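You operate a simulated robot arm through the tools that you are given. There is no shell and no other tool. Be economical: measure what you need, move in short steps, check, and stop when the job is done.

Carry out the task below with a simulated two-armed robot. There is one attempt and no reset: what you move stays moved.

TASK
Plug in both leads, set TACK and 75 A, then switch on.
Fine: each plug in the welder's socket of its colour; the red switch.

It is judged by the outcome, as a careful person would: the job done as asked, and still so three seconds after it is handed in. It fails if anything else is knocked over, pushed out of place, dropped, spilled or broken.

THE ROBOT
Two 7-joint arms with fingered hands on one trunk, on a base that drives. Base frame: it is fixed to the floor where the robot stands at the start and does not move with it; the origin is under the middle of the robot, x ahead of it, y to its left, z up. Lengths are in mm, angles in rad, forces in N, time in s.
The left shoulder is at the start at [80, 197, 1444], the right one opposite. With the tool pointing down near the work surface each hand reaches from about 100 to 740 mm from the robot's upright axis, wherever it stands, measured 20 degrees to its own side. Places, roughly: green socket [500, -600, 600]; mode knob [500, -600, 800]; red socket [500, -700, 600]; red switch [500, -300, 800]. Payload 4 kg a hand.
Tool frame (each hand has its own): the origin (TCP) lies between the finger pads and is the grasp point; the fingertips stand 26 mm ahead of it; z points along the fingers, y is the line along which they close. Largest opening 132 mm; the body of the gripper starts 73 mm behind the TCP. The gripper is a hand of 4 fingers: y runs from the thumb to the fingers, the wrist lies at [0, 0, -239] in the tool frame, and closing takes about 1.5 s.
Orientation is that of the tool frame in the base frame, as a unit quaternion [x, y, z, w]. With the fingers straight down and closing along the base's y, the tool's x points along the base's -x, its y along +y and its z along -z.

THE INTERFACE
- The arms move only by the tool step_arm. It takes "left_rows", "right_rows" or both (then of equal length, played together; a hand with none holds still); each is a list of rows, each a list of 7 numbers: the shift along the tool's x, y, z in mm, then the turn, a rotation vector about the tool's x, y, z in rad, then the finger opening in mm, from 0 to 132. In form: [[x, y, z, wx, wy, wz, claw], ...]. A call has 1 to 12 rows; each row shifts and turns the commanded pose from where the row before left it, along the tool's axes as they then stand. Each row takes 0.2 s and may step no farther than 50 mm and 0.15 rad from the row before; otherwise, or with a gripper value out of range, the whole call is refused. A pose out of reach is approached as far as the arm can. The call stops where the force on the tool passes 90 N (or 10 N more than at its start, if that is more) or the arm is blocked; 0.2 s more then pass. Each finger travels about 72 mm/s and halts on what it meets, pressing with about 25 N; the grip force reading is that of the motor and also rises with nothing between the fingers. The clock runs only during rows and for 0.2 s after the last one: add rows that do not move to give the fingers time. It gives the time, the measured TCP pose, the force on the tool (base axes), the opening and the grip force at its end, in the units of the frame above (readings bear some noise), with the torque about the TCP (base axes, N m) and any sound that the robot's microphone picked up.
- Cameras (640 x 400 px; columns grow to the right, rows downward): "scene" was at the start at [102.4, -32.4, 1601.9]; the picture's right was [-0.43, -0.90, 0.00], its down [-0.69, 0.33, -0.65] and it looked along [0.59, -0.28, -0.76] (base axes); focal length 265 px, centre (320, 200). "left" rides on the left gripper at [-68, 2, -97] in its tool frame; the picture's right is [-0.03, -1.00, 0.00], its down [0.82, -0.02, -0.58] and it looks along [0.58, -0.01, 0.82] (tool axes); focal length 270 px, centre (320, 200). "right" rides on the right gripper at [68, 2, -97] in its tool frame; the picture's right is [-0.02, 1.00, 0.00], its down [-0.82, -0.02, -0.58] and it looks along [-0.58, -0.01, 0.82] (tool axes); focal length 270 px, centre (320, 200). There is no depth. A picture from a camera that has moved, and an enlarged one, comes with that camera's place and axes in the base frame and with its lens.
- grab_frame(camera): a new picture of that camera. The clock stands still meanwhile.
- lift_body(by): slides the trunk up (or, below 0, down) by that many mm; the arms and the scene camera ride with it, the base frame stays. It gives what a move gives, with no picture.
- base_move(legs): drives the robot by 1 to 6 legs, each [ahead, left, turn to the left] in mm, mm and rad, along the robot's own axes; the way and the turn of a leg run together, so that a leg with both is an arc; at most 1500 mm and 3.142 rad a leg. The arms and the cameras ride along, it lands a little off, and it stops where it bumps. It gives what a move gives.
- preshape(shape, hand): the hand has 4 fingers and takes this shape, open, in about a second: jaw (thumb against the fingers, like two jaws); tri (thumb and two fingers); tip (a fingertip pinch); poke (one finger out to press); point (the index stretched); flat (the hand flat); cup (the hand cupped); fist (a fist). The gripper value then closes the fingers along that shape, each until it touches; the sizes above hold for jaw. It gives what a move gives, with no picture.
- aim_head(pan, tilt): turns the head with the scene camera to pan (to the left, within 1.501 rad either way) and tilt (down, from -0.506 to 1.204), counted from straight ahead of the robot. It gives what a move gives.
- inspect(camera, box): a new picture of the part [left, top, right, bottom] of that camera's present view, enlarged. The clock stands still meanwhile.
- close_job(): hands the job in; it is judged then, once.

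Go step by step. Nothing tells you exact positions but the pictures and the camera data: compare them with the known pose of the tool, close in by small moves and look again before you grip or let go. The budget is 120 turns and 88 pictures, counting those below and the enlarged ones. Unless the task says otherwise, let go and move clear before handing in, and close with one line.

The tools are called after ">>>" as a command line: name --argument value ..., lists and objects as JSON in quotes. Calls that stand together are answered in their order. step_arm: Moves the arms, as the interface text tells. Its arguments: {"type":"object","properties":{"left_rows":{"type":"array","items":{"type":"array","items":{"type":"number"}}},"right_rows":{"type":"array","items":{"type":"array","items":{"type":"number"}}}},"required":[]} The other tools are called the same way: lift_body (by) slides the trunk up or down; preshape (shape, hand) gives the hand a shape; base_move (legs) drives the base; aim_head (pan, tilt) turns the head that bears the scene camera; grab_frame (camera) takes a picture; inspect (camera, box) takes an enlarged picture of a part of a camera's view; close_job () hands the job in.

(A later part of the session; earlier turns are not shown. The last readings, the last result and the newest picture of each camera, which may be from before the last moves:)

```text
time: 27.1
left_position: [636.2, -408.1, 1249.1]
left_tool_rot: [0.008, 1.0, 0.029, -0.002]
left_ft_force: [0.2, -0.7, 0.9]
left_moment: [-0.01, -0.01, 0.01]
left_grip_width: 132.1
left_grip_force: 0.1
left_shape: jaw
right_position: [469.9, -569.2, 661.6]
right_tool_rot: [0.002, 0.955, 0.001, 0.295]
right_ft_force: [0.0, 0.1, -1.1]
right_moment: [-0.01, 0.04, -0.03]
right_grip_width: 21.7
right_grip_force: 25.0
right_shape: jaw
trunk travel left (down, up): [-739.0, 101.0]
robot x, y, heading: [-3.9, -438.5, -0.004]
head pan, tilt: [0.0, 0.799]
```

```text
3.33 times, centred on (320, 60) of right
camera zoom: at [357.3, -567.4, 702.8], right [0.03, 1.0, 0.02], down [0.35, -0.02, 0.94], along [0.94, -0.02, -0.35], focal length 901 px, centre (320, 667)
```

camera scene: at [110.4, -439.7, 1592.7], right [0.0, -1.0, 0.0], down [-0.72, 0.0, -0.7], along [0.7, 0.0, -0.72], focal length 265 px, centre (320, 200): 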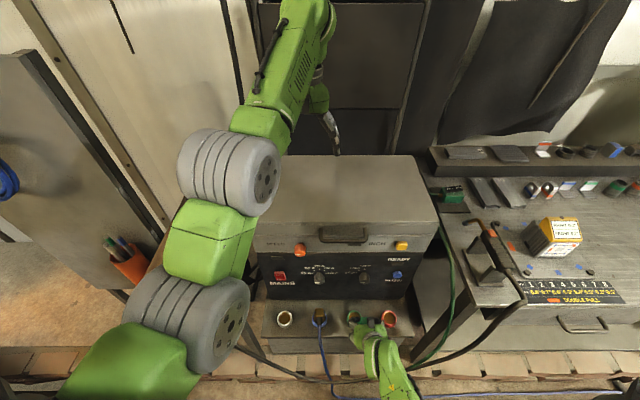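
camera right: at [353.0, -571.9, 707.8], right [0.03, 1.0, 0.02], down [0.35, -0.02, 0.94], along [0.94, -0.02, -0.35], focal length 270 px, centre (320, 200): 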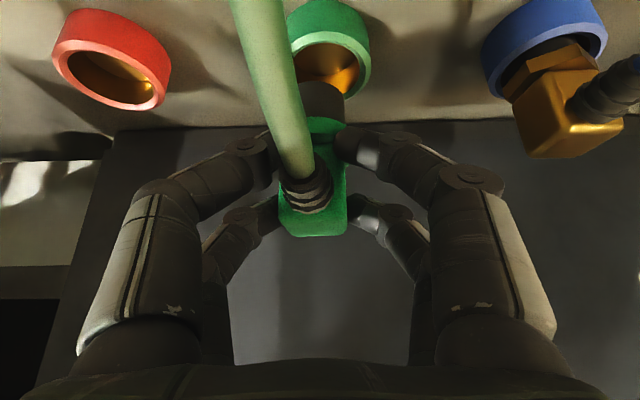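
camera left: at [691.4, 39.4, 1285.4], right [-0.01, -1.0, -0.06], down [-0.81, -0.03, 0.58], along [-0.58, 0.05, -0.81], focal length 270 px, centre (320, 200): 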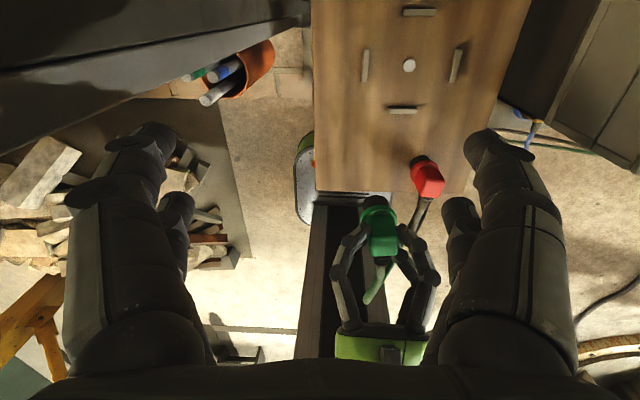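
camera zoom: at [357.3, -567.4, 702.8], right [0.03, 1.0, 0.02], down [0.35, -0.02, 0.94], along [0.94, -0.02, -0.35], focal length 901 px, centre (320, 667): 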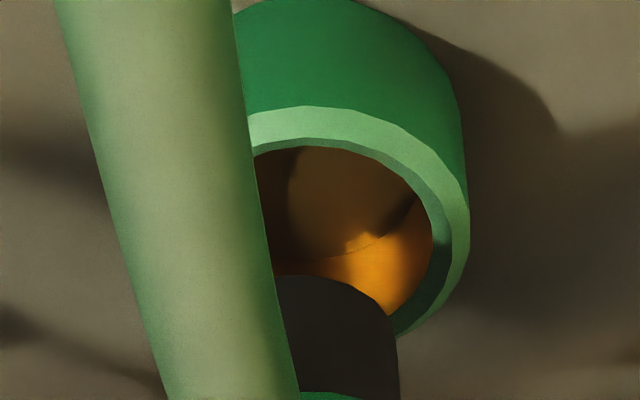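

The hole looks about 42 mm wide and 25 mm deep, so the pin should go in; I need a side view. I'll bring the left hand round to look along -y at the plug and the rim.

>>> step_arm --left_rows '[[41, 16, 0, 0, 0, 0, 60], [41, 16, 0, 0, 0, 0, 40], [41, 16, 0, 0, 0, 0, 40], [41, 16, 0, 0, 0, 0, 40], [41, 16, 0, 0, 0, 0, 40], [0, 0, 44, 0, 0, -0.13, 40], [0, 0, 44, 0, 0, -0.13, 40], [0, 0, 44, 0, 0, -0.13, 40], [0, 0, 44, 0, 0, -0.13, 40], [0, 0, 44, 0, 0, -0.13, 40], [0, 0, 44, 0, 0, -0.13, 40], [0, 0, 0, 0, 0, 0, 40]]'

>>> step_arm --left_rows '[[0, 0, 44, 0, 0, -0.13, 40], [0, 0, 44, 0, 0, -0.13, 40], [0, 0, 44, 0, 0, -0.13, 40], [0, 0, 44, 0, 0, -0.13, 40], [0, 0, 44, 0, 0, -0.13, 40], [0, 0, 44, 0, 0, -0.14, 40], [0, 0, 0, 0, 0.125, 0, 40], [0, 0, 0, 0, 0.125, 0, 40], [0, 0, 0, 0, 0.125, 0, 40], [0, 0, 0, 0, 0.125, 0, 40], [0, 0, 0, 0, 0, 0, 40]]'

>>> grab_frame --camera "left"

```text
time: 28.9
left_position: [573.9, -366.1, 1066.6]
left_tool_rot: [-0.176, 0.984, 0.013, 0.03]
left_ft_force: [-53.1, -3.0, 35.1]
left_moment: [0.3, 1.32, 0.24]
left_grip_width: 12.1
left_grip_force: 19.4
left_shape: jaw
left hand out of reach, approached as far as the arm can: row 1, 2, 3, 4, 5
right_position: [463.9, -569.5, 666.8]
right_tool_rot: [0.003, 0.954, 0.001, 0.301]
right_ft_force: [1.4, 0.7, -0.7]
right_moment: [-0.02, 0.01, 0.0]
right_grip_width: 21.8
right_grip_force: 25.1
right_shape: jaw
trunk travel left (down, up): [-739.0, 101.0]
robot x, y, heading: [-4.9, -441.7, -0.005]
head pan, tilt: [0.0, 0.799]
stopped in row 9 (left hand): the force on the tool passed its limit at 107 N (the readings are from after the stop); the commanded pose is now the measured one
```

```text
time: 29.2
left_position: [573.5, -368.9, 1065.9]
left_tool_rot: [-0.193, 0.98, 0.001, 0.038]
left_ft_force: [-56.7, 2.7, 39.0]
left_moment: [0.25, 1.42, 0.45]
left_grip_width: 8.7
left_grip_force: 25.1
left_shape: jaw
right_position: [462.6, -569.2, 668.6]
right_tool_rot: [0.001, 0.954, 0.0, 0.301]
right_ft_force: [0.8, 0.4, -1.7]
right_moment: [0.02, 0.06, -0.01]
right_grip_width: 21.7
right_grip_force: 25.1
right_shape: jaw
trunk travel left (down, up): [-739.0, 101.0]
robot x, y, heading: [-6.8, -441.9, -0.004]
head pan, tilt: [0.0, 0.799]
stopped in row 1 (left hand): the force on the tool passed its limit at 96 N (the readings are from after the stop); the commanded pose is now the measured one
```

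```text
49 pictures are left
camera left: at [628.1, -343.3, 1167.7], right [0.4, -0.92, 0.01], down [-0.79, -0.34, 0.52], along [-0.47, -0.22, -0.86], focal length 270 px, centre (320, 200)
```

left: 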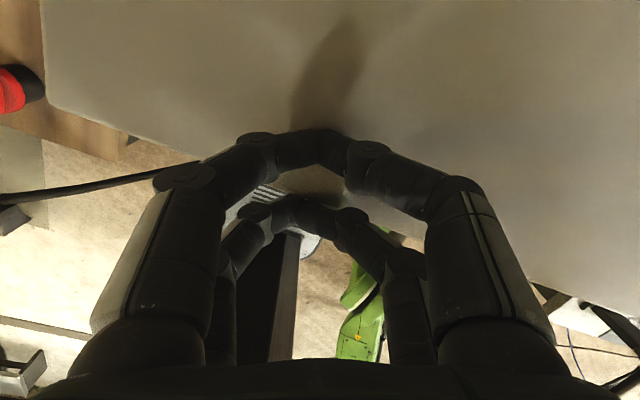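

The left hand could not retract that high and touched the welder lid. Raising it off first.

>>> step_arm --left_rows '[[0, 0, -20, 0, 0, 0, 40], [0, 0, -30, 0, 0, 0, 40], [0, 0, -30, 0, 0, 0, 40], [0, 0, 0, 0, 0, 0, 40]]'

>>> grab_frame --camera "scene"

```text
time: 30.2
left_position: [579.5, -369.6, 1137.5]
left_tool_rot: [-0.19, 0.981, 0.009, 0.035]
left_ft_force: [-0.3, -0.1, -0.2]
left_moment: [-0.02, 0.01, -0.02]
left_grip_width: 5.9
left_grip_force: 24.9
left_shape: jaw
right_position: [469.6, -568.5, 663.8]
right_tool_rot: [0.002, 0.955, 0.001, 0.297]
right_ft_force: [0.0, -0.1, -1.9]
right_moment: [0.0, 0.02, -0.02]
right_grip_width: 21.6
right_grip_force: 24.7
right_shape: jaw
trunk travel left (down, up): [-739.0, 101.0]
robot x, y, heading: [-1.5, -445.1, -0.003]
head pan, tilt: [0.0, 0.799]
```

```text
48 pictures are left
camera scene: at [107.2, -440.3, 1592.9], right [0.0, -1.0, 0.0], down [-0.72, 0.0, -0.7], along [0.7, 0.0, -0.72], focal length 265 px, centre (320, 200)
```

scene: 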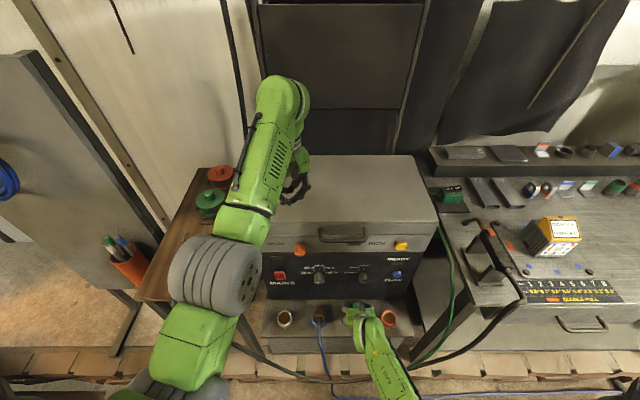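

The welder hasn't moved. Now retracting the left hand toward the robot.

>>> step_arm --left_rows '[[32, 21, 0, 0, 0, 0, 60], [32, 21, 0, 0, 0, 0, 60], [32, 21, 0, 0, 0, 0, 60], [32, 21, 0, 0, 0, 0, 60], [0, 0, 0, 0, 0, 0, 60]]'

```text
time: 31.4
left_position: [493.7, -353.7, 1073.1]
left_tool_rot: [-0.19, 0.981, 0.007, 0.035]
left_ft_force: [0.4, -1.1, -0.4]
left_moment: [0.0, 0.03, 0.02]
left_grip_width: 59.6
left_grip_force: 0.0
left_shape: jaw
left hand out of reach, approached as far as the arm can: row 2, 3, 4
right_position: [469.3, -568.0, 662.7]
right_tool_rot: [0.003, 0.955, -0.001, 0.297]
right_ft_force: [-0.4, 0.1, -0.5]
right_moment: [0.02, 0.04, 0.0]
right_grip_width: 21.9
right_grip_force: 24.8
right_shape: jaw
trunk travel left (down, up): [-739.0, 101.0]
robot x, y, heading: [-3.9, -439.1, 0.0]
head pan, tilt: [0.0, 0.799]
```

Continuing down in front of the panel with the yaw.

>>> step_arm --left_rows '[[0, 0, 43, 0, 0, -0.118, 40], [0, 0, 43, 0, 0, -0.118, 40], [0, 0, 43, 0, 0, -0.118, 40], [0, 0, 43, 0, 0, -0.118, 40], [0, 0, 43, 0, 0, -0.118, 40], [0, 0, 43, 0, 0, -0.118, 40], [0, 0, 43, 0, 0, -0.118, 40], [0, 0, 40, 0, 0, -0.118, 40], [0, 0, 40, 0, 0, -0.118, 40], [0, 0, 40, 0, 0, -0.118, 40], [0, 0, 0, 0, 0, 0, 40]]'

>>> grab_frame --camera "left"

```text
time: 32.6
left_position: [497.0, -348.9, 865.6]
left_tool_rot: [-0.471, 0.882, -0.008, 0.029]
left_ft_force: [-30.3, 18.6, 21.2]
left_moment: [-2.04, -3.03, -0.16]
left_grip_width: 39.0
left_grip_force: 0.1
left_shape: jaw
right_position: [464.2, -565.6, 665.7]
right_tool_rot: [0.001, 0.955, 0.0, 0.298]
right_ft_force: [-0.1, 0.3, -0.8]
right_moment: [0.01, 0.02, 0.02]
right_grip_width: 21.6
right_grip_force: 24.6
right_shape: jaw
trunk travel left (down, up): [-739.0, 101.0]
robot x, y, heading: [-2.7, -437.5, 0.003]
head pan, tilt: [0.0, 0.799]
stopped in row 6 (left hand): the force on the tool passed its limit at 287 N (the readings are from after the stop); the commanded pose is now the measured one
```

```text
47 pictures are left
camera left: at [527.0, -292.2, 965.8], right [0.84, -0.54, 0.04], down [-0.47, -0.7, 0.54], along [-0.26, -0.48, -0.84], focal length 270 px, centre (320, 200)
```

left: 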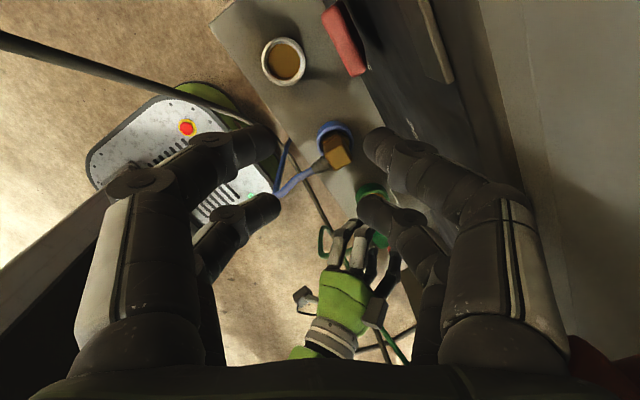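

The hand bumped the welder front because x had not retracted. Moving straight back from the panel and checking.

>>> step_arm --left_rows '[[14, 20.5, 0, 0, 0, 0, 40], [18.6, 27.7, 0, 0, 0, 0, 40], [18.6, 27.7, 0, 0, 0, 0, 40], [0, 0, 0, 0, 0, 0, 40]]'

>>> grab_frame --camera "left"

>>> inspect --camera "scene" --box '[240, 140, 460, 360]'

```text
time: 33.6
left_position: [413.0, -350.8, 856.6]
left_tool_rot: [-0.469, 0.883, -0.006, 0.026]
left_ft_force: [-0.3, 0.1, 0.3]
left_moment: [-0.03, 0.03, 0.0]
left_grip_width: 39.7
left_grip_force: 0.2
left_shape: jaw
right_position: [469.4, -567.7, 661.1]
right_tool_rot: [0.001, 0.955, 0.0, 0.296]
right_ft_force: [-0.7, 0.5, -1.4]
right_moment: [-0.02, 0.03, -0.03]
right_grip_width: 21.7
right_grip_force: 25.1
right_shape: jaw
trunk travel left (down, up): [-739.0, 101.0]
robot x, y, heading: [-2.9, -436.4, -0.001]
head pan, tilt: [0.0, 0.799]
```

```text
46 pictures are left
camera left: at [443.6, -295.1, 957.0], right [0.84, -0.54, 0.04], down [-0.47, -0.7, 0.54], along [-0.27, -0.48, -0.84], focal length 270 px, centre (320, 200)
```

left: 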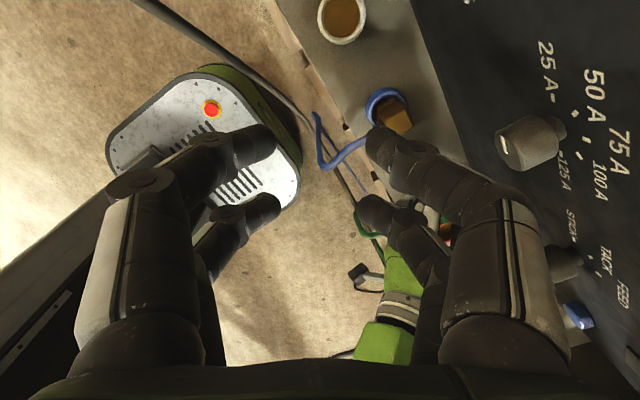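

```text
1.82 times, centred on (350, 250) of scene
camera zoom: at [111.5, -439.8, 1592.4], right [0.0, -1.0, 0.0], down [-0.72, 0.0, -0.7], along [0.7, 0.0, -0.72], focal length 482 px, centre (266, 109)
```

zoom: 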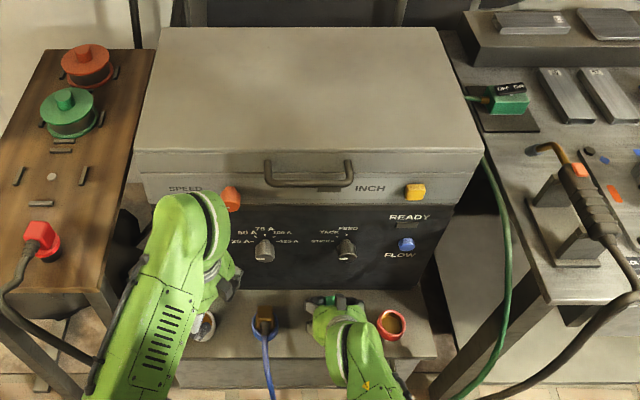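

Clear of the welder again. Finishing the yaw, descending and tilting the left camera toward the plug, with fingers opened out of its view.

>>> step_arm --left_rows '[[0, 0, 20, 0, 0, -0.118, 80], [0, 0, 20, 0, 0, -0.118, 110], [0, 0, 20, 0, 0, -0.118, 110], [0, 0, 20, 0, 0, -0.118, 110], [0, 0, 20, 0, 0, -0.118, 110], [0, 0, 0, 0, 0.125, 0, 110], [0, 0, 0, 0, 0.125, 0, 110], [0, 0, 0, 0, 0.125, 0, 110], [0, 0, 0, 0, 0.125, 0, 110], [0, 0, 0, 0, 0, 0, 110]]'

>>> grab_frame --camera "left"

```text
time: 35.9
left_position: [412.5, -336.4, 787.3]
left_tool_rot: [-0.685, 0.697, -0.161, -0.137]
left_ft_force: [-0.1, -1.1, 0.6]
left_moment: [-0.05, -0.01, 0.0]
left_grip_width: 109.8
left_grip_force: 0.0
left_shape: jaw
left hand out of reach, approached as far as the arm can: row 9
right_position: [467.9, -566.4, 663.1]
right_tool_rot: [0.002, 0.955, 0.0, 0.297]
right_ft_force: [0.0, -1.2, -1.4]
right_moment: [0.03, 0.01, -0.02]
right_grip_width: 21.9
right_grip_force: 25.1
right_shape: jaw
trunk travel left (down, up): [-739.0, 101.0]
robot x, y, heading: [-2.1, -442.6, -0.004]
head pan, tilt: [0.0, 0.799]
```

```text
44 pictures are left
camera left: at [409.6, -234.0, 847.2], right [1.0, 0.01, 0.03], down [-0.02, -0.51, 0.86], along [0.03, -0.86, -0.51], focal length 270 px, centre (320, 200)
```

left: 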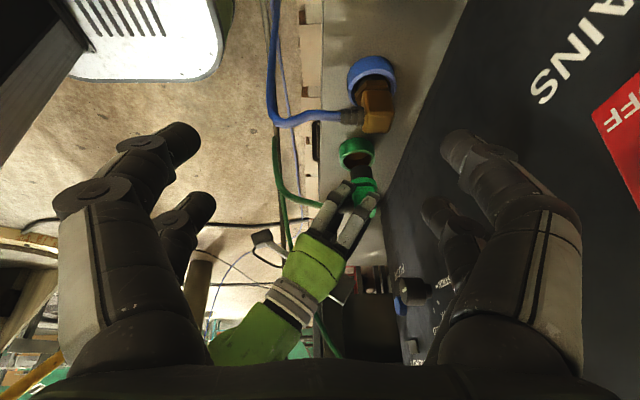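

A good side view. Enlarging the plug and ring.

>>> inspect --camera "left" --box '[310, 120, 410, 220]'

```text
4.00 times, centred on (360, 170) of left
camera zoom: at [409.6, -234.0, 847.2], right [1.0, 0.01, 0.03], down [-0.02, -0.51, 0.86], along [0.03, -0.86, -0.51], focal length 1081 px, centre (160, 320)
```

zoom: 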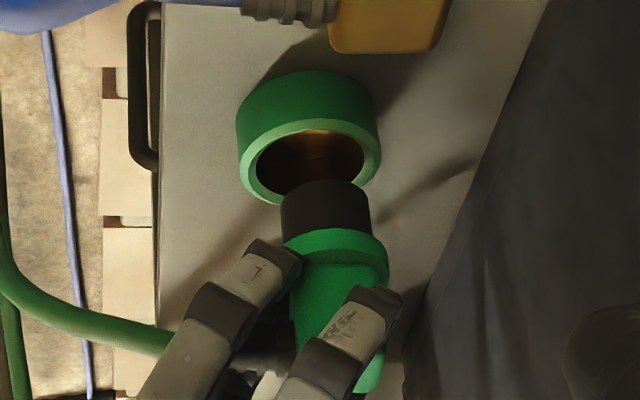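

From the side the pin is 34–35 mm wide and about 3.5 mm too far in x; the hole leaves only ~4 mm all round. Correcting x and lowering to the rim, then checking from both cameras.

>>> step_arm --right_rows '[[2.9, -0.5, -2, 0, 0, 0, 5], [4.25, 0, 6.2, 0, 0, 0, 5], [4.25, 0, 6.2, 0, 0, 0, 5], [0, 0, 0, 0, 0, 0, 5], [0, 0, 0, 0, 0, 0, 5]]'

>>> inspect --camera "left" --box '[320, 120, 400, 200]'

>>> inspect --camera "right" --box '[190, 0, 450, 160]'

```text
time: 37.0
left_position: [413.2, -335.0, 785.7]
left_tool_rot: [-0.686, 0.697, -0.16, -0.135]
left_ft_force: [-0.4, 1.2, -0.7]
left_moment: [0.03, -0.01, 0.02]
left_grip_width: 109.7
left_grip_force: 0.0
left_shape: jaw
right_position: [465.7, -567.9, 647.8]
right_tool_rot: [0.002, 0.955, 0.0, 0.297]
right_ft_force: [0.0, 0.5, -0.3]
right_moment: [0.03, 0.04, -0.04]
right_grip_width: 21.6
right_grip_force: 25.1
right_shape: jaw
trunk travel left (down, up): [-739.0, 101.0]
robot x, y, heading: [-6.8, -440.6, -0.001]
head pan, tilt: [0.0, 0.799]
```

```text
5.00 times, centred on (360, 160) of left
camera zoom: at [409.6, -234.2, 846.5], right [1.0, 0.01, 0.03], down [-0.02, -0.51, 0.86], along [0.02, -0.86, -0.51], focal length 1351 px, centre (120, 400)
```

zoom: 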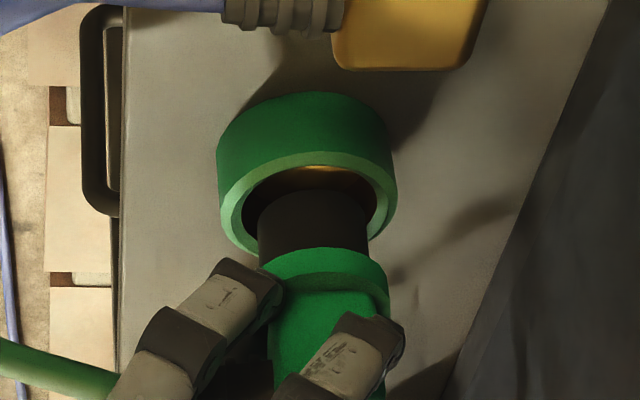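

```text
2.46 times, centred on (320, 80) of right
camera zoom: at [353.5, -566.5, 688.9], right [0.02, 1.0, 0.02], down [0.35, -0.02, 0.94], along [0.94, -0.02, -0.35], focal length 665 px, centre (320, 495)
```

zoom: 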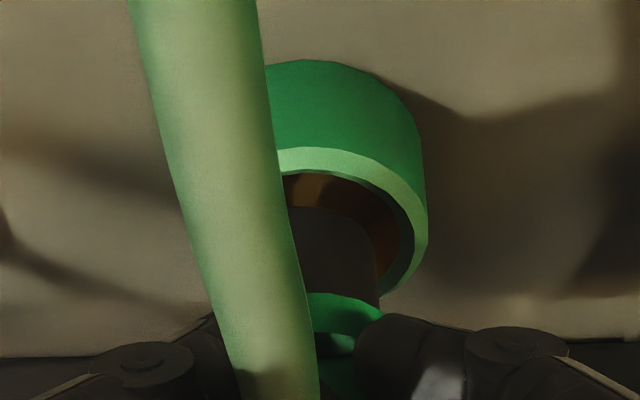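

X is now within 1 mm. Lowering gently with force checks.

>>> step_arm --right_rows '[[0.8, 0.8, -0.5, 0, 0, 0, 5], [2.8, 0, 4.1, 0, 0, 0, 5], [2.8, 0, 4.1, 0, 0, 0, 5], [2.8, 0, 4.1, 0, 0, 0, 5], [0, 0, 0, 0, 0, 0, 5]]'

>>> inspect --camera "left" --box '[320, 120, 400, 200]'

```text
time: 38.2
left_position: [413.5, -335.2, 786.3]
left_tool_rot: [-0.685, 0.697, -0.159, -0.136]
left_ft_force: [-0.3, 0.7, -0.3]
left_moment: [-0.01, -0.03, -0.02]
left_grip_width: 110.3
left_grip_force: 0.1
left_shape: jaw
right_position: [464.6, -566.3, 632.8]
right_tool_rot: [0.001, 0.955, 0.0, 0.296]
right_ft_force: [-0.7, -1.2, -0.6]
right_moment: [0.06, 0.0, 0.0]
right_grip_width: 22.0
right_grip_force: 25.2
right_shape: jaw
trunk travel left (down, up): [-739.0, 101.0]
robot x, y, heading: [-1.6, -440.6, -0.002]
head pan, tilt: [0.0, 0.799]
```

```text
5.00 times, centred on (360, 160) of left
camera zoom: at [409.7, -234.2, 846.5], right [1.0, 0.01, 0.03], down [-0.02, -0.51, 0.86], along [0.02, -0.86, -0.51], focal length 1351 px, centre (120, 400)
```

zoom: 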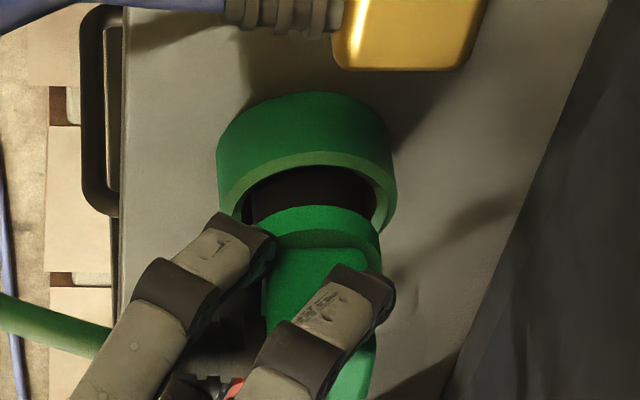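

It's in the hole with no contact force at z 633. Continuing down until it seats.

>>> step_arm --right_rows '[[2.8, 0, 4.1, 0, 0, 0, 5], [2.8, 0, 4.1, 0, 0, 0, 5], [2.8, 0, 4.1, 0, 0, 0, 5], [2.8, 0, 4.1, 0, 0, 0, 5], [0, 0, 0, 0, 0, 0, 5]]'

>>> inspect --camera "left" --box '[320, 90, 420, 190]'

```text
time: 39.5
left_position: [408.1, -335.6, 790.9]
left_tool_rot: [-0.685, 0.698, -0.163, -0.134]
left_ft_force: [0.0, -0.7, -1.0]
left_moment: [0.0, 0.01, 0.0]
left_grip_width: 109.7
left_grip_force: 0.1
left_shape: jaw
right_position: [467.2, -564.5, 622.6]
right_tool_rot: [0.0, 0.952, 0.002, 0.307]
right_ft_force: [-10.9, -8.2, 62.4]
right_moment: [-0.55, 0.12, -0.28]
right_grip_width: 26.0
right_grip_force: 25.7
right_shape: jaw
trunk travel left (down, up): [-739.0, 101.0]
robot x, y, heading: [-3.8, -438.9, 0.0]
head pan, tilt: [0.0, 0.799]
```

```text
4.00 times, centred on (370, 140) of left
camera zoom: at [404.3, -233.9, 850.0], right [1.0, 0.01, 0.03], down [-0.02, -0.51, 0.86], along [0.03, -0.86, -0.51], focal length 1081 px, centre (120, 440)
```

zoom: 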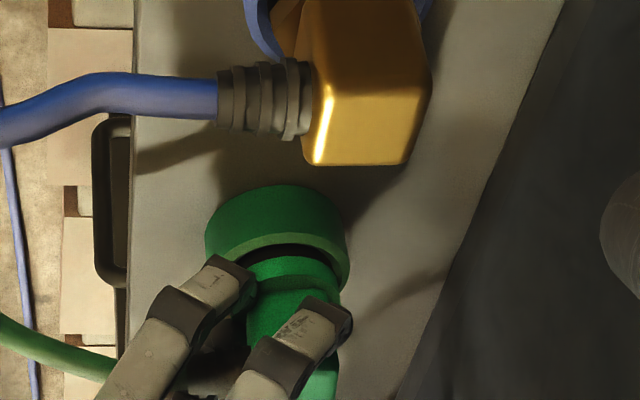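

It stopped at z 622 with the flange at the rim; the side force says it leans to +x/+y. Look from the right camera too before adjusting.

>>> inspect --camera "right" --box '[190, 0, 450, 160]'

>>> inspect --camera "left" --box '[360, 125, 410, 175]'

```text
2.46 times, centred on (320, 80) of right
camera zoom: at [354.5, -564.5, 660.7], right [0.02, 1.0, 0.02], down [0.33, -0.02, 0.95], along [0.95, -0.02, -0.33], focal length 665 px, centre (320, 495)
```

zoom: 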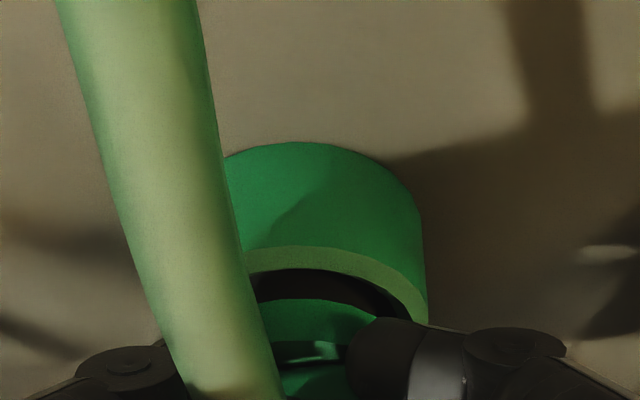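

```text
8.00 times, centred on (385, 150) of left
camera zoom: at [404.3, -233.9, 850.0], right [1.0, 0.01, 0.03], down [-0.02, -0.51, 0.86], along [0.03, -0.86, -0.51], focal length 2162 px, centre (-200, 600)
```

zoom: 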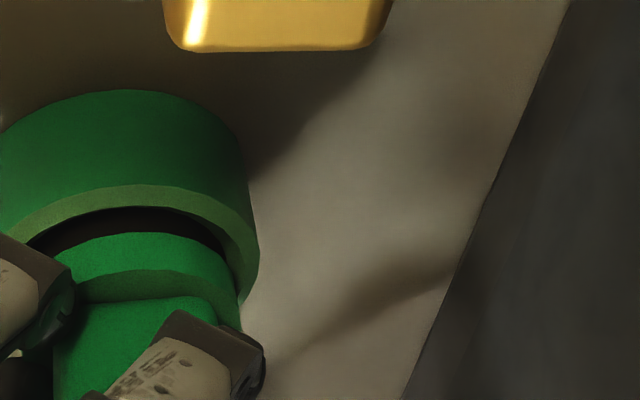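

The pin looks mostly inserted. I'll compare with how the blue plug sits.

>>> inspect --camera "left" --box '[340, 40, 440, 140]'

>>> inspect --camera "right" --box '[440, 0, 640, 160]'

```text
4.00 times, centred on (390, 90) of left
camera zoom: at [404.3, -233.9, 850.0], right [1.0, 0.01, 0.03], down [-0.02, -0.51, 0.86], along [0.03, -0.86, -0.51], focal length 1081 px, centre (40, 640)
```

zoom: 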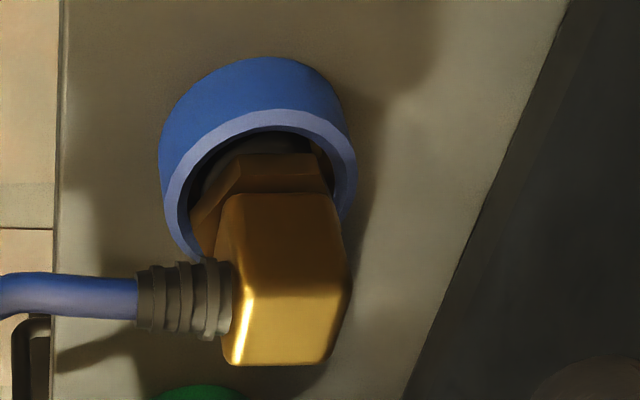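

```text
2.50 times, centred on (540, 80) of right
camera zoom: at [354.5, -564.5, 660.7], right [0.02, 1.0, 0.02], down [0.33, -0.02, 0.95], along [0.95, -0.02, -0.33], focal length 676 px, centre (-230, 500)
```

zoom: 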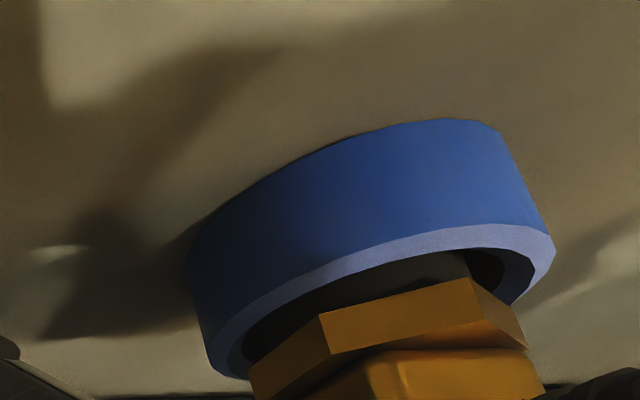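

It sits at least as deep as the blue plug, so it's seated. Relieving the push, opening and backing out.

>>> step_arm --right_rows '[[-4, 0, -6, 0, 0, 0, 5], [0, 0, 0, 0, 0, 0, 20], [0, 0, 0, 0, 0, 0, 40], [0, 0, 0, 0, 0, 0, 60], [0, 0, 0, 0, 0, 0, 80], [0, 0, 0, 0, 0, 0, 80], [0, 0, 0, 0, 0, 0, 80], [0, 0, -12, 0, 0, 0, 80], [0, 0, -15, 0, 0, 0, 80], [0, 0, -15, 0, 0, 0, 80], [0, 0, -20, 0, 0, 0, 80]]'

>>> inspect --camera "left" --box '[300, 50, 440, 190]'

>>> grab_frame --camera "right"

```text
time: 41.9
left_position: [413.0, -334.6, 786.0]
left_tool_rot: [-0.685, 0.698, -0.16, -0.136]
left_ft_force: [0.2, 0.0, 0.3]
left_moment: [0.01, 0.01, 0.01]
left_grip_width: 109.8
left_grip_force: 0.0
left_shape: jaw
right_position: [428.7, -566.6, 671.1]
right_tool_rot: [0.002, 0.955, 0.0, 0.296]
right_ft_force: [0.2, 0.7, -0.4]
right_moment: [-0.01, -0.01, -0.01]
right_grip_width: 79.2
right_grip_force: 0.1
right_shape: jaw
trunk travel left (down, up): [-739.0, 101.0]
robot x, y, heading: [-4.8, -436.9, -0.004]
head pan, tilt: [0.0, 0.799]
```

```text
2.86 times, centred on (370, 120) of left
camera zoom: at [409.0, -234.3, 846.8], right [1.0, 0.01, 0.03], down [-0.02, -0.51, 0.86], along [0.03, -0.86, -0.51], focal length 772 px, centre (177, 429)
```

zoom: 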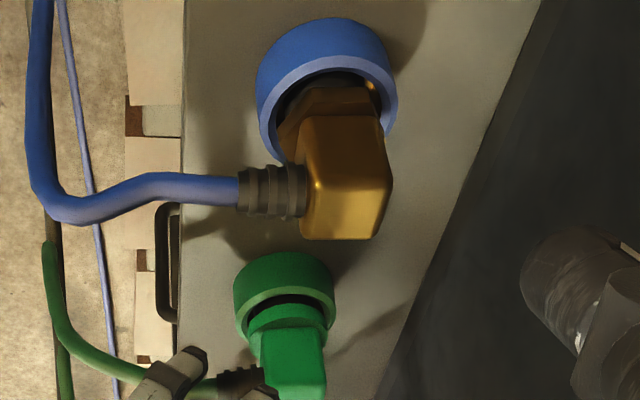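

```text
33 pictures are left
camera right: at [317.1, -565.4, 712.3], right [0.02, 1.0, 0.02], down [0.35, -0.02, 0.94], along [0.94, -0.02, -0.35], focal length 270 px, centre (320, 200)
```

right: 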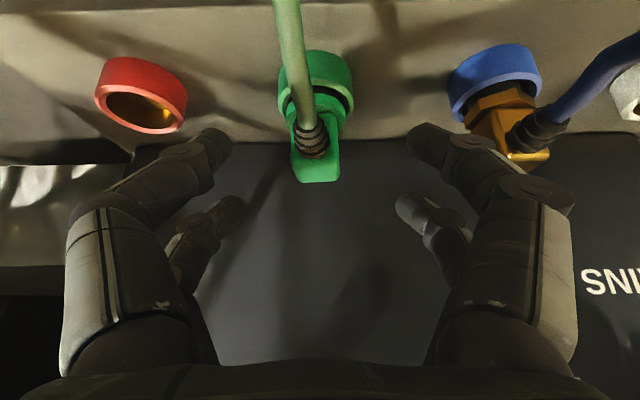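

Green is seated upright. Now parking the left hand low and back near the robot, and raising the right hand clear, before driving back for the red plug.

>>> step_arm --right_rows '[[3, 0, -35, 0, 0, 0, 80], [-20, 0, -34, 0, 0, 0, 80], [-20, 0, -34, 0, 0, 0, 80], [-20, 0, -34, 0, 0, 0, 80], [-20, 0, -34, 0, 0, 0, 80], [-20, 0, -34, 0, 0, 0, 80], [-20, 0, -34, 0, 0, 0, 80], [-20, 0, -34, 0, 0, 0, 80], [-20, 0, -34, 0, 0, 0, 80], [-20, 0, -34, 0, 0, 0, 80], [0, 0, 0, 0, 0, 0, 80]]' --left_rows '[[0, 30, 0, 0, 0, 0, 60], [-19, 25, -19.4, 0, 0, 0, 60], [-19, 25, -19.4, 0, 0, 0, 60], [-19, 25, -19.4, 0, 0, 0, 60], [-19, 25, -19.4, 0, 0, 0, 60], [-19, 0, -19.4, 0, 0, 0, 60], [0, 0, 0, 0, 0, 0, 60], [0, 0, 0, 0, 0, 0, 60], [0, 0, 0, 0, 0, 0, 60], [0, 0, 0, 0, 0, 0, 60], [0, 0, 0, 0, 0, 0, 60]]'

>>> grab_frame --camera "scene"

```text
time: 44.2
left_position: [281.2, -208.8, 829.6]
left_tool_rot: [-0.685, 0.697, -0.159, -0.136]
left_ft_force: [1.4, -0.6, 0.3]
left_moment: [-0.02, -0.01, 0.0]
left_grip_width: 60.6
left_grip_force: 0.1
left_shape: jaw
right_position: [381.9, -568.2, 1054.4]
right_tool_rot: [0.002, 0.955, 0.0, 0.297]
right_ft_force: [0.2, 0.6, -0.9]
right_moment: [-0.02, 0.0, -0.01]
right_grip_width: 79.4
right_grip_force: 0.2
right_shape: jaw
trunk travel left (down, up): [-739.0, 101.0]
robot x, y, heading: [-3.0, -438.2, -0.007]
head pan, tilt: [0.0, 0.799]
```

```text
32 pictures are left
camera scene: at [108.2, -439.2, 1592.7], right [0.0, -1.0, 0.0], down [-0.72, 0.0, -0.7], along [0.7, 0.0, -0.72], focal length 265 px, centre (320, 200)
```

scene: 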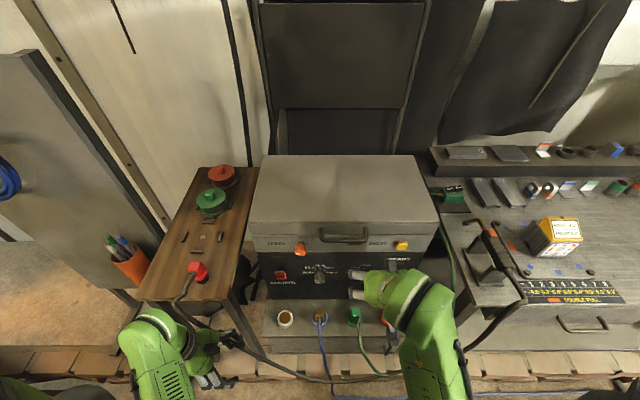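

Nothing else disturbed. Driving 240 mm left for the red plug.

>>> base_move --legs '[[0, 240, 0.006]]'

>>> inspect --camera "scene" --box '[200, 220, 360, 340]'

```text
time: 46.0
left_position: [281.1, 30.2, 831.0]
left_tool_rot: [-0.687, 0.696, -0.159, -0.134]
left_ft_force: [0.0, 0.0, -0.3]
left_moment: [-0.01, -0.06, 0.05]
left_grip_width: 60.5
left_grip_force: 0.0
left_shape: jaw
right_position: [381.0, -328.7, 1052.4]
right_tool_rot: [-0.001, 0.955, 0.003, 0.297]
right_ft_force: [0.7, 1.0, -0.4]
right_moment: [0.03, 0.0, -0.01]
right_grip_width: 79.7
right_grip_force: 0.1
right_shape: jaw
trunk travel left (down, up): [-739.0, 101.0]
robot x, y, heading: [-1.8, -204.3, 0.005]
head pan, tilt: [0.0, 0.799]
```

```text
3.33 times, centred on (280, 280) of scene
camera zoom: at [108.3, -202.8, 1592.7], right [0.0, -1.0, 0.0], down [-0.72, 0.0, -0.7], along [0.7, 0.0, -0.72], focal length 884 px, centre (453, -67)
```

zoom: 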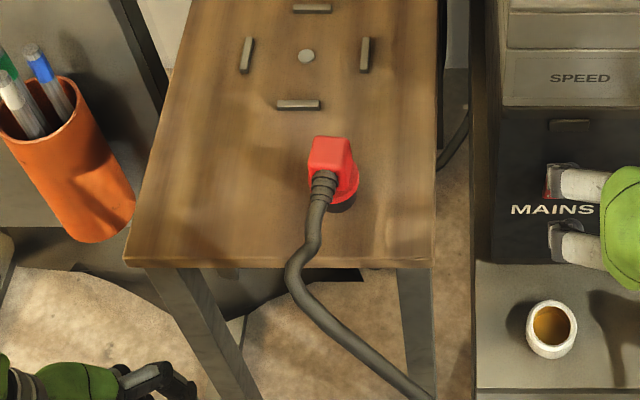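

Red plug at about (479, -99), turned slightly. Approaching it the same way as the green one.

>>> step_arm --right_rows '[[-1.3, 38.8, 9.4, 0, 0, 0, 80], [-1.3, 38.8, 9.4, 0, 0, 0, 80], [-1.3, 38.8, 9.4, 0, 0, 0, 80], [-1.3, 38.8, 9.4, 0, 0, 0, 80], [-1.3, 38.8, 9.4, 0, 0, 0, 80], [-1.3, 38.8, 9.4, 0, 0, 0, 80], [0.9, 0, 17.2, 0, 0, 0, 80], [0.9, 0, 17.2, 0, 0, 0, 80], [0.9, 0, 17.2, 0, 0, 0, 80], [0, 0, 0, 0, 0, 0, 80], [0, 0, 0, 0, 0, 0, 80]]'

>>> grab_frame --camera "right"

```text
time: 48.4
left_position: [280.9, 31.1, 830.3]
left_tool_rot: [-0.687, 0.696, -0.16, -0.136]
left_ft_force: [0.4, 0.9, 0.3]
left_moment: [0.0, 0.0, 0.01]
left_grip_width: 60.5
left_grip_force: 0.0
left_shape: jaw
right_position: [447.6, -93.4, 966.8]
right_tool_rot: [0.0, 0.955, 0.001, 0.296]
right_ft_force: [1.0, -0.3, 0.5]
right_moment: [0.0, 0.0, 0.01]
right_grip_width: 79.5
right_grip_force: 0.0
right_shape: jaw
trunk travel left (down, up): [-739.0, 101.0]
robot x, y, heading: [-6.6, -202.8, 0.004]
head pan, tilt: [0.0, 0.799]
```

```text
30 pictures are left
camera right: at [335.2, -92.9, 1007.6], right [0.02, 1.0, 0.02], down [0.35, -0.02, 0.94], along [0.94, -0.01, -0.35], focal length 270 px, centre (320, 200)
```

right: 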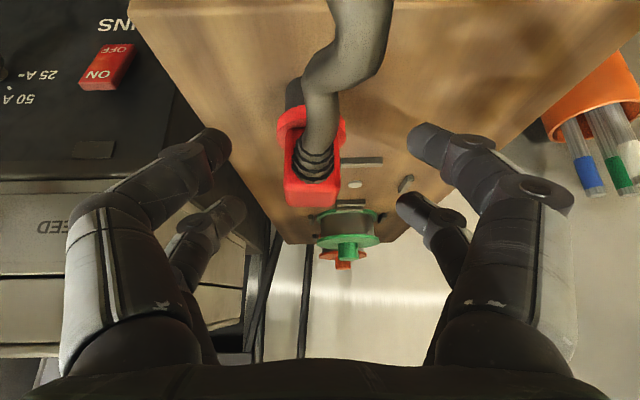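

Aligned within ~3 mm. Advancing and closing.

>>> step_arm --right_rows '[[-2.3, -1.5, 14, 0, 0, 0, 80], [-2.5, -1.5, 14, 0, 0, 0, 80], [0, 0, 0, 0, 0, 0, 80], [0, 0, 0, 0, 0, 0, 60], [0, 0, 0, 0, 0, 0, 45], [0, 0, 0, 0, 0, 0, 30], [0, 0, 0, 0, 0, 0, 10], [0, 0, 0, 0, 0, 0, 5], [0, 0, 0, 0, 0, 0, 5], [0, 0, 0, 0, 0, 0, 5], [0, 0, 0, 0, 0, 0, 5]]'

>>> inspect --camera "right" --box '[220, 60, 420, 260]'

```text
time: 50.8
left_position: [281.5, 30.8, 829.4]
left_tool_rot: [-0.687, 0.695, -0.16, -0.136]
left_ft_force: [-0.6, 0.5, 0.2]
left_moment: [0.06, 0.02, 0.03]
left_grip_width: 60.6
left_grip_force: 0.1
left_shape: jaw
right_position: [468.2, -96.0, 946.7]
right_tool_rot: [-0.001, 0.955, 0.001, 0.297]
right_ft_force: [-0.3, 0.9, -0.7]
right_moment: [-0.01, 0.0, 0.0]
right_grip_width: 22.9
right_grip_force: 24.6
right_shape: jaw
trunk travel left (down, up): [-739.0, 101.0]
robot x, y, heading: [-2.8, -204.4, 0.004]
head pan, tilt: [0.0, 0.799]
```

```text
2.00 times, centred on (320, 160) of right
camera zoom: at [355.5, -95.9, 987.2], right [0.02, 1.0, 0.02], down [0.35, -0.02, 0.94], along [0.94, -0.01, -0.35], focal length 541 px, centre (320, 280)
```

zoom: 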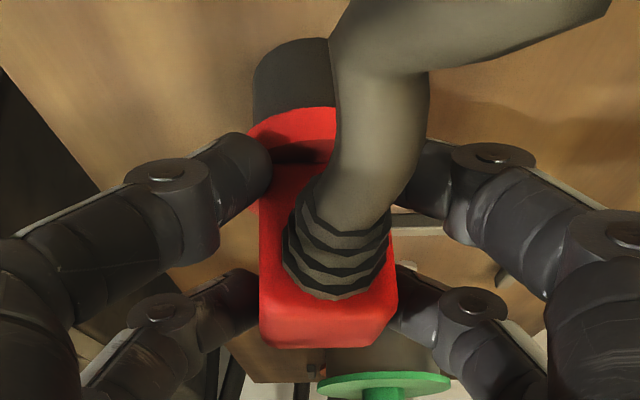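

Same grip as before (22.9 mm). Lifting and pulling back.

>>> step_arm --right_rows '[[-11.3, 0, -16.5, 0, 0, 0, 5], [-11.3, 0, -16.5, 0, 0, 0, 5], [-11.3, 0, -16.5, 0, 0, 0, 5], [-11.3, 0, -16.5, 0, 0, 0, 5], [-11.3, 0, -16.5, 0, 0, 0, 5], [-11.3, 0, -16.5, 0, 0, 0, 5], [18, 0, -12, 0, 0, 0, 5], [18, 0, -12, 0, 0, 0, 5], [18, 0, -12, 0, 0, 0, 5], [0, 0, 0, 0, 0, 0, 5]]'

>>> base_move --legs '[[0, -150, 0], [0, -130, -0.004]]'

>>> grab_frame --camera "scene"

```text
time: 53.0
left_position: [280.8, 31.8, 830.3]
left_tool_rot: [-0.687, 0.695, -0.161, -0.135]
left_ft_force: [0.5, -0.3, -0.7]
left_moment: [0.01, -0.02, -0.01]
left_grip_width: 60.5
left_grip_force: 0.0
left_shape: jaw
right_position: [402.3, -96.8, 1066.5]
right_tool_rot: [-0.002, 0.955, 0.001, 0.297]
right_ft_force: [-0.5, 0.1, -1.5]
right_moment: [0.0, -0.01, 0.01]
right_grip_width: 22.6
right_grip_force: 24.8
right_shape: jaw
trunk travel left (down, up): [-739.0, 101.0]
robot x, y, heading: [-6.6, -205.1, 0.005]
head pan, tilt: [0.0, 0.799]
```

```text
time: 55.3
left_position: [283.0, -249.1, 829.9]
left_tool_rot: [-0.686, 0.697, -0.16, -0.136]
left_ft_force: [0.8, -0.6, 0.0]
left_moment: [-0.04, -0.03, 0.01]
left_grip_width: 60.4
left_grip_force: 0.0
left_shape: jaw
right_position: [401.7, -378.1, 1065.2]
right_tool_rot: [0.0, 0.955, 0.0, 0.297]
right_ft_force: [0.1, -0.4, -0.2]
right_moment: [0.01, 0.0, -0.02]
right_grip_width: 22.8
right_grip_force: 25.0
right_shape: jaw
trunk travel left (down, up): [-739.0, 101.0]
robot x, y, heading: [-3.9, -479.7, -0.0]
head pan, tilt: [0.0, 0.799]
```

```text
28 pictures are left
camera scene: at [109.4, -477.9, 1592.6], right [0.0, -1.0, 0.0], down [-0.72, 0.0, -0.7], along [0.7, 0.0, -0.72], focal length 265 px, centre (320, 200)
```

scene: 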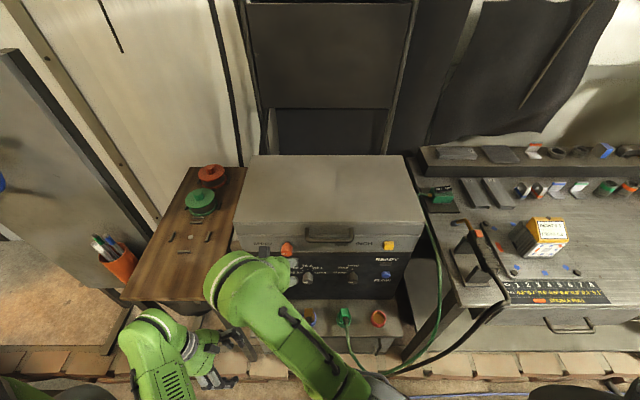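

Everything in order. Bringing the red plug over and down in front of the red socket.

>>> step_arm --right_rows '[[0, -46.3, 0, 0, 0, 0, 5], [0, -46.3, 0, 0, 0, 0, 5], [0, -46.3, 0, 0, 0, 0, 5], [0, -46.3, 0, 0, 0, 0, 5], [0, -46.3, 0, 0, 0, 0, 5], [0, -46.3, 0, 0, 0, 0, 5], [0, -46.3, 0, 0, 0, 0, 5], [21.6, 0, 31.6, 0, 0, 0, 5], [21.6, 0, 31.6, 0, 0, 0, 5], [21.6, 0, 31.6, 0, 0, 0, 5], [21.6, 0, 31.6, 0, 0, 0, 5], [0, 0, 0, 0, 0, 0, 5]]'

>>> step_arm --right_rows '[[21.6, 0, 31.6, 0, 0, 0, 5], [21.6, 0, 31.6, 0, 0, 0, 5], [21.6, 0, 31.6, 0, 0, 0, 5], [21.6, 0, 31.6, 0, 0, 0, 5], [21.6, 0, 31.6, 0, 0, 0, 5], [0, 0, 0, 0, 0, 0, 5]]'

>>> grab_frame --camera "right"

```text
time: 57.9
left_position: [283.4, -250.6, 830.1]
left_tool_rot: [-0.685, 0.698, -0.16, -0.136]
left_ft_force: [0.0, -0.7, 0.1]
left_moment: [0.0, 0.0, 0.03]
left_grip_width: 60.4
left_grip_force: 0.2
left_shape: jaw
right_position: [403.0, -703.4, 912.6]
right_tool_rot: [0.001, 0.955, 0.001, 0.297]
right_ft_force: [-0.2, -0.1, -1.4]
right_moment: [0.01, 0.0, 0.02]
right_grip_width: 21.4
right_grip_force: 25.0
right_shape: jaw
trunk travel left (down, up): [-739.0, 101.0]
robot x, y, heading: [-5.8, -480.0, 0.001]
head pan, tilt: [0.0, 0.799]
```

```text
time: 59.3
left_position: [283.0, -250.2, 830.6]
left_tool_rot: [-0.686, 0.697, -0.16, -0.136]
left_ft_force: [0.4, 0.2, -0.1]
left_moment: [-0.01, -0.03, -0.04]
left_grip_width: 60.5
left_grip_force: 0.1
left_shape: jaw
right_position: [413.5, -680.0, 745.5]
right_tool_rot: [0.003, 0.955, -0.003, 0.296]
right_ft_force: [0.8, 0.5, -0.6]
right_moment: [0.04, 0.02, -0.01]
right_grip_width: 21.5
right_grip_force: 25.1
right_shape: jaw
right hand out of reach, approached as far as the arm can: row 3, 4, 5
trunk travel left (down, up): [-739.0, 101.0]
robot x, y, heading: [-1.2, -485.1, -0.004]
head pan, tilt: [0.0, 0.799]
```

```text
27 pictures are left
camera right: at [300.7, -678.6, 785.9], right [0.03, 1.0, 0.01], down [0.35, -0.02, 0.94], along [0.94, -0.02, -0.35], focal length 270 px, centre (320, 200)
```

right: 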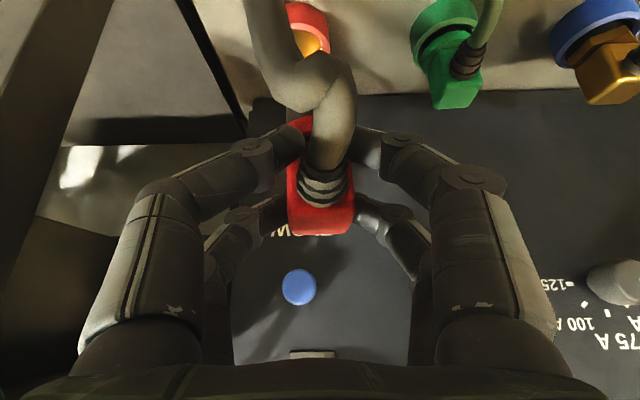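

The reach is tight here, so I'll bring the hand inward and drive 110 mm further right.

>>> step_arm --right_rows '[[-11, 35, -16, 0, 0, 0, 5], [0, 35, 0, 0, 0, 0, 5], [0, 30, 0, 0, 0, 0, 5], [0, 0, 0, 0, 0, 0, 5]]'

>>> base_move --legs '[[0, -110, 0.004]]'

```text
time: 60.3
left_position: [281.8, -250.4, 830.8]
left_tool_rot: [-0.685, 0.698, -0.159, -0.136]
left_ft_force: [0.1, 0.0, 0.7]
left_moment: [-0.01, -0.01, -0.01]
left_grip_width: 60.3
left_grip_force: 0.1
left_shape: jaw
right_position: [413.5, -581.2, 765.7]
right_tool_rot: [0.001, 0.955, 0.0, 0.297]
right_ft_force: [0.2, 0.0, -2.3]
right_moment: [0.0, -0.01, 0.02]
right_grip_width: 21.4
right_grip_force: 24.8
right_shape: jaw
trunk travel left (down, up): [-739.0, 101.0]
robot x, y, heading: [-1.2, -480.7, -0.002]
head pan, tilt: [0.0, 0.799]
```

```text
time: 61.5
left_position: [281.1, -357.2, 828.7]
left_tool_rot: [-0.687, 0.695, -0.161, -0.137]
left_ft_force: [0.0, 0.3, -0.2]
left_moment: [-0.01, -0.01, -0.01]
left_grip_width: 60.7
left_grip_force: 0.0
left_shape: jaw
right_position: [412.4, -687.5, 766.0]
right_tool_rot: [-0.001, 0.955, 0.0, 0.296]
right_ft_force: [-0.3, -0.3, -1.2]
right_moment: [-0.02, 0.05, 0.03]
right_grip_width: 21.6
right_grip_force: 25.4
right_shape: jaw
trunk travel left (down, up): [-739.0, 101.0]
robot x, y, heading: [-1.7, -593.5, 0.002]
head pan, tilt: [0.0, 0.799]
```

Base now at y≈-593. Lowering the red plug to above the socket and bringing the left camera to the side view again.

>>> step_arm --right_rows '[[3.5, -3.6, 28.2, 0, 0, 0, 5], [3.5, -3.6, 28.2, 0, 0, 0, 5], [3.5, -3.6, 28.2, 0, 0, 0, 5], [3.5, -3.6, 28.2, 0, 0, 0, 5], [0, 0, 0, 0, 0, 0, 5], [0, 0, 0, 0, 0, 0, 5], [0, 0, 0, 0, 0, 0, 5]]' --left_rows '[[15.7, -26.4, 18.4, 0, 0, 0, 90], [15.7, -26.4, 18.4, 0, 0, 0, 110], [15.7, -26.4, 18.4, 0, 0, 0, 110], [15.7, -26.4, 18.4, 0, 0, 0, 110], [15.7, -26.4, 18.4, 0, 0, 0, 110], [0, 0, 0, 0, 0, 0, 110], [0, 0, 0, 0, 0, 0, 110]]'

>>> inspect --camera "left" --box '[310, 110, 410, 210]'

>>> inspect --camera "right" --box '[190, 0, 450, 160]'

```text
time: 63.1
left_position: [416.8, -467.9, 783.5]
left_tool_rot: [-0.687, 0.696, -0.161, -0.135]
left_ft_force: [0.6, 0.4, 0.1]
left_moment: [0.02, 0.0, 0.01]
left_grip_width: 109.8
left_grip_force: 0.0
left_shape: jaw
right_position: [464.7, -702.6, 663.8]
right_tool_rot: [-0.001, 0.955, 0.001, 0.297]
right_ft_force: [0.2, -1.3, -1.2]
right_moment: [-0.05, 0.03, 0.0]
right_grip_width: 21.4
right_grip_force: 24.9
right_shape: jaw
trunk travel left (down, up): [-739.0, 101.0]
robot x, y, heading: [-4.4, -590.2, -0.001]
head pan, tilt: [0.0, 0.799]
```

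```text
4.00 times, centred on (360, 160) of left
camera zoom: at [412.7, -367.4, 844.0], right [1.0, 0.02, 0.03], down [-0.01, -0.51, 0.86], along [0.03, -0.86, -0.51], focal length 1081 px, centre (160, 360)
```

zoom: 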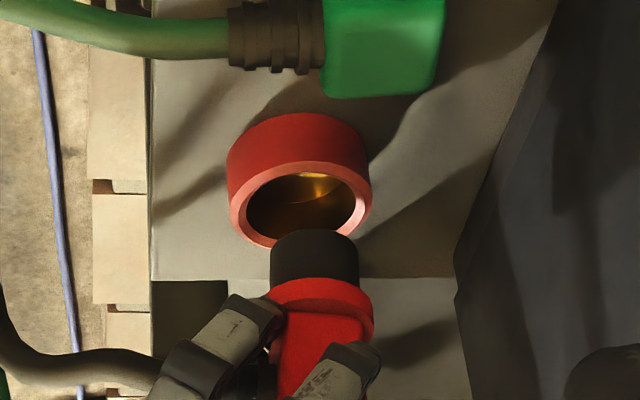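

```text
2.46 times, centred on (320, 80) of right
camera zoom: at [353.6, -702.2, 705.2], right [0.02, 1.0, 0.02], down [0.35, -0.02, 0.94], along [0.94, -0.01, -0.35], focal length 665 px, centre (320, 495)
```

zoom: 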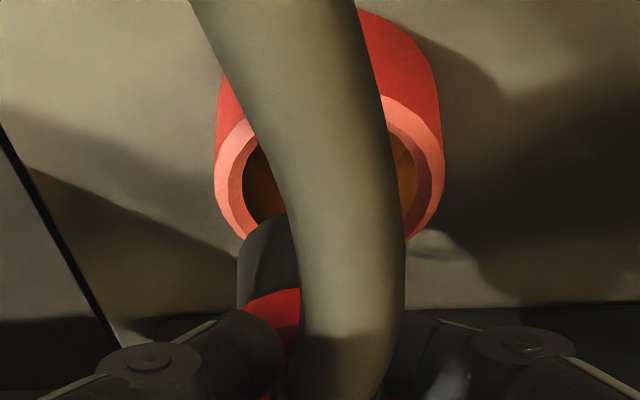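

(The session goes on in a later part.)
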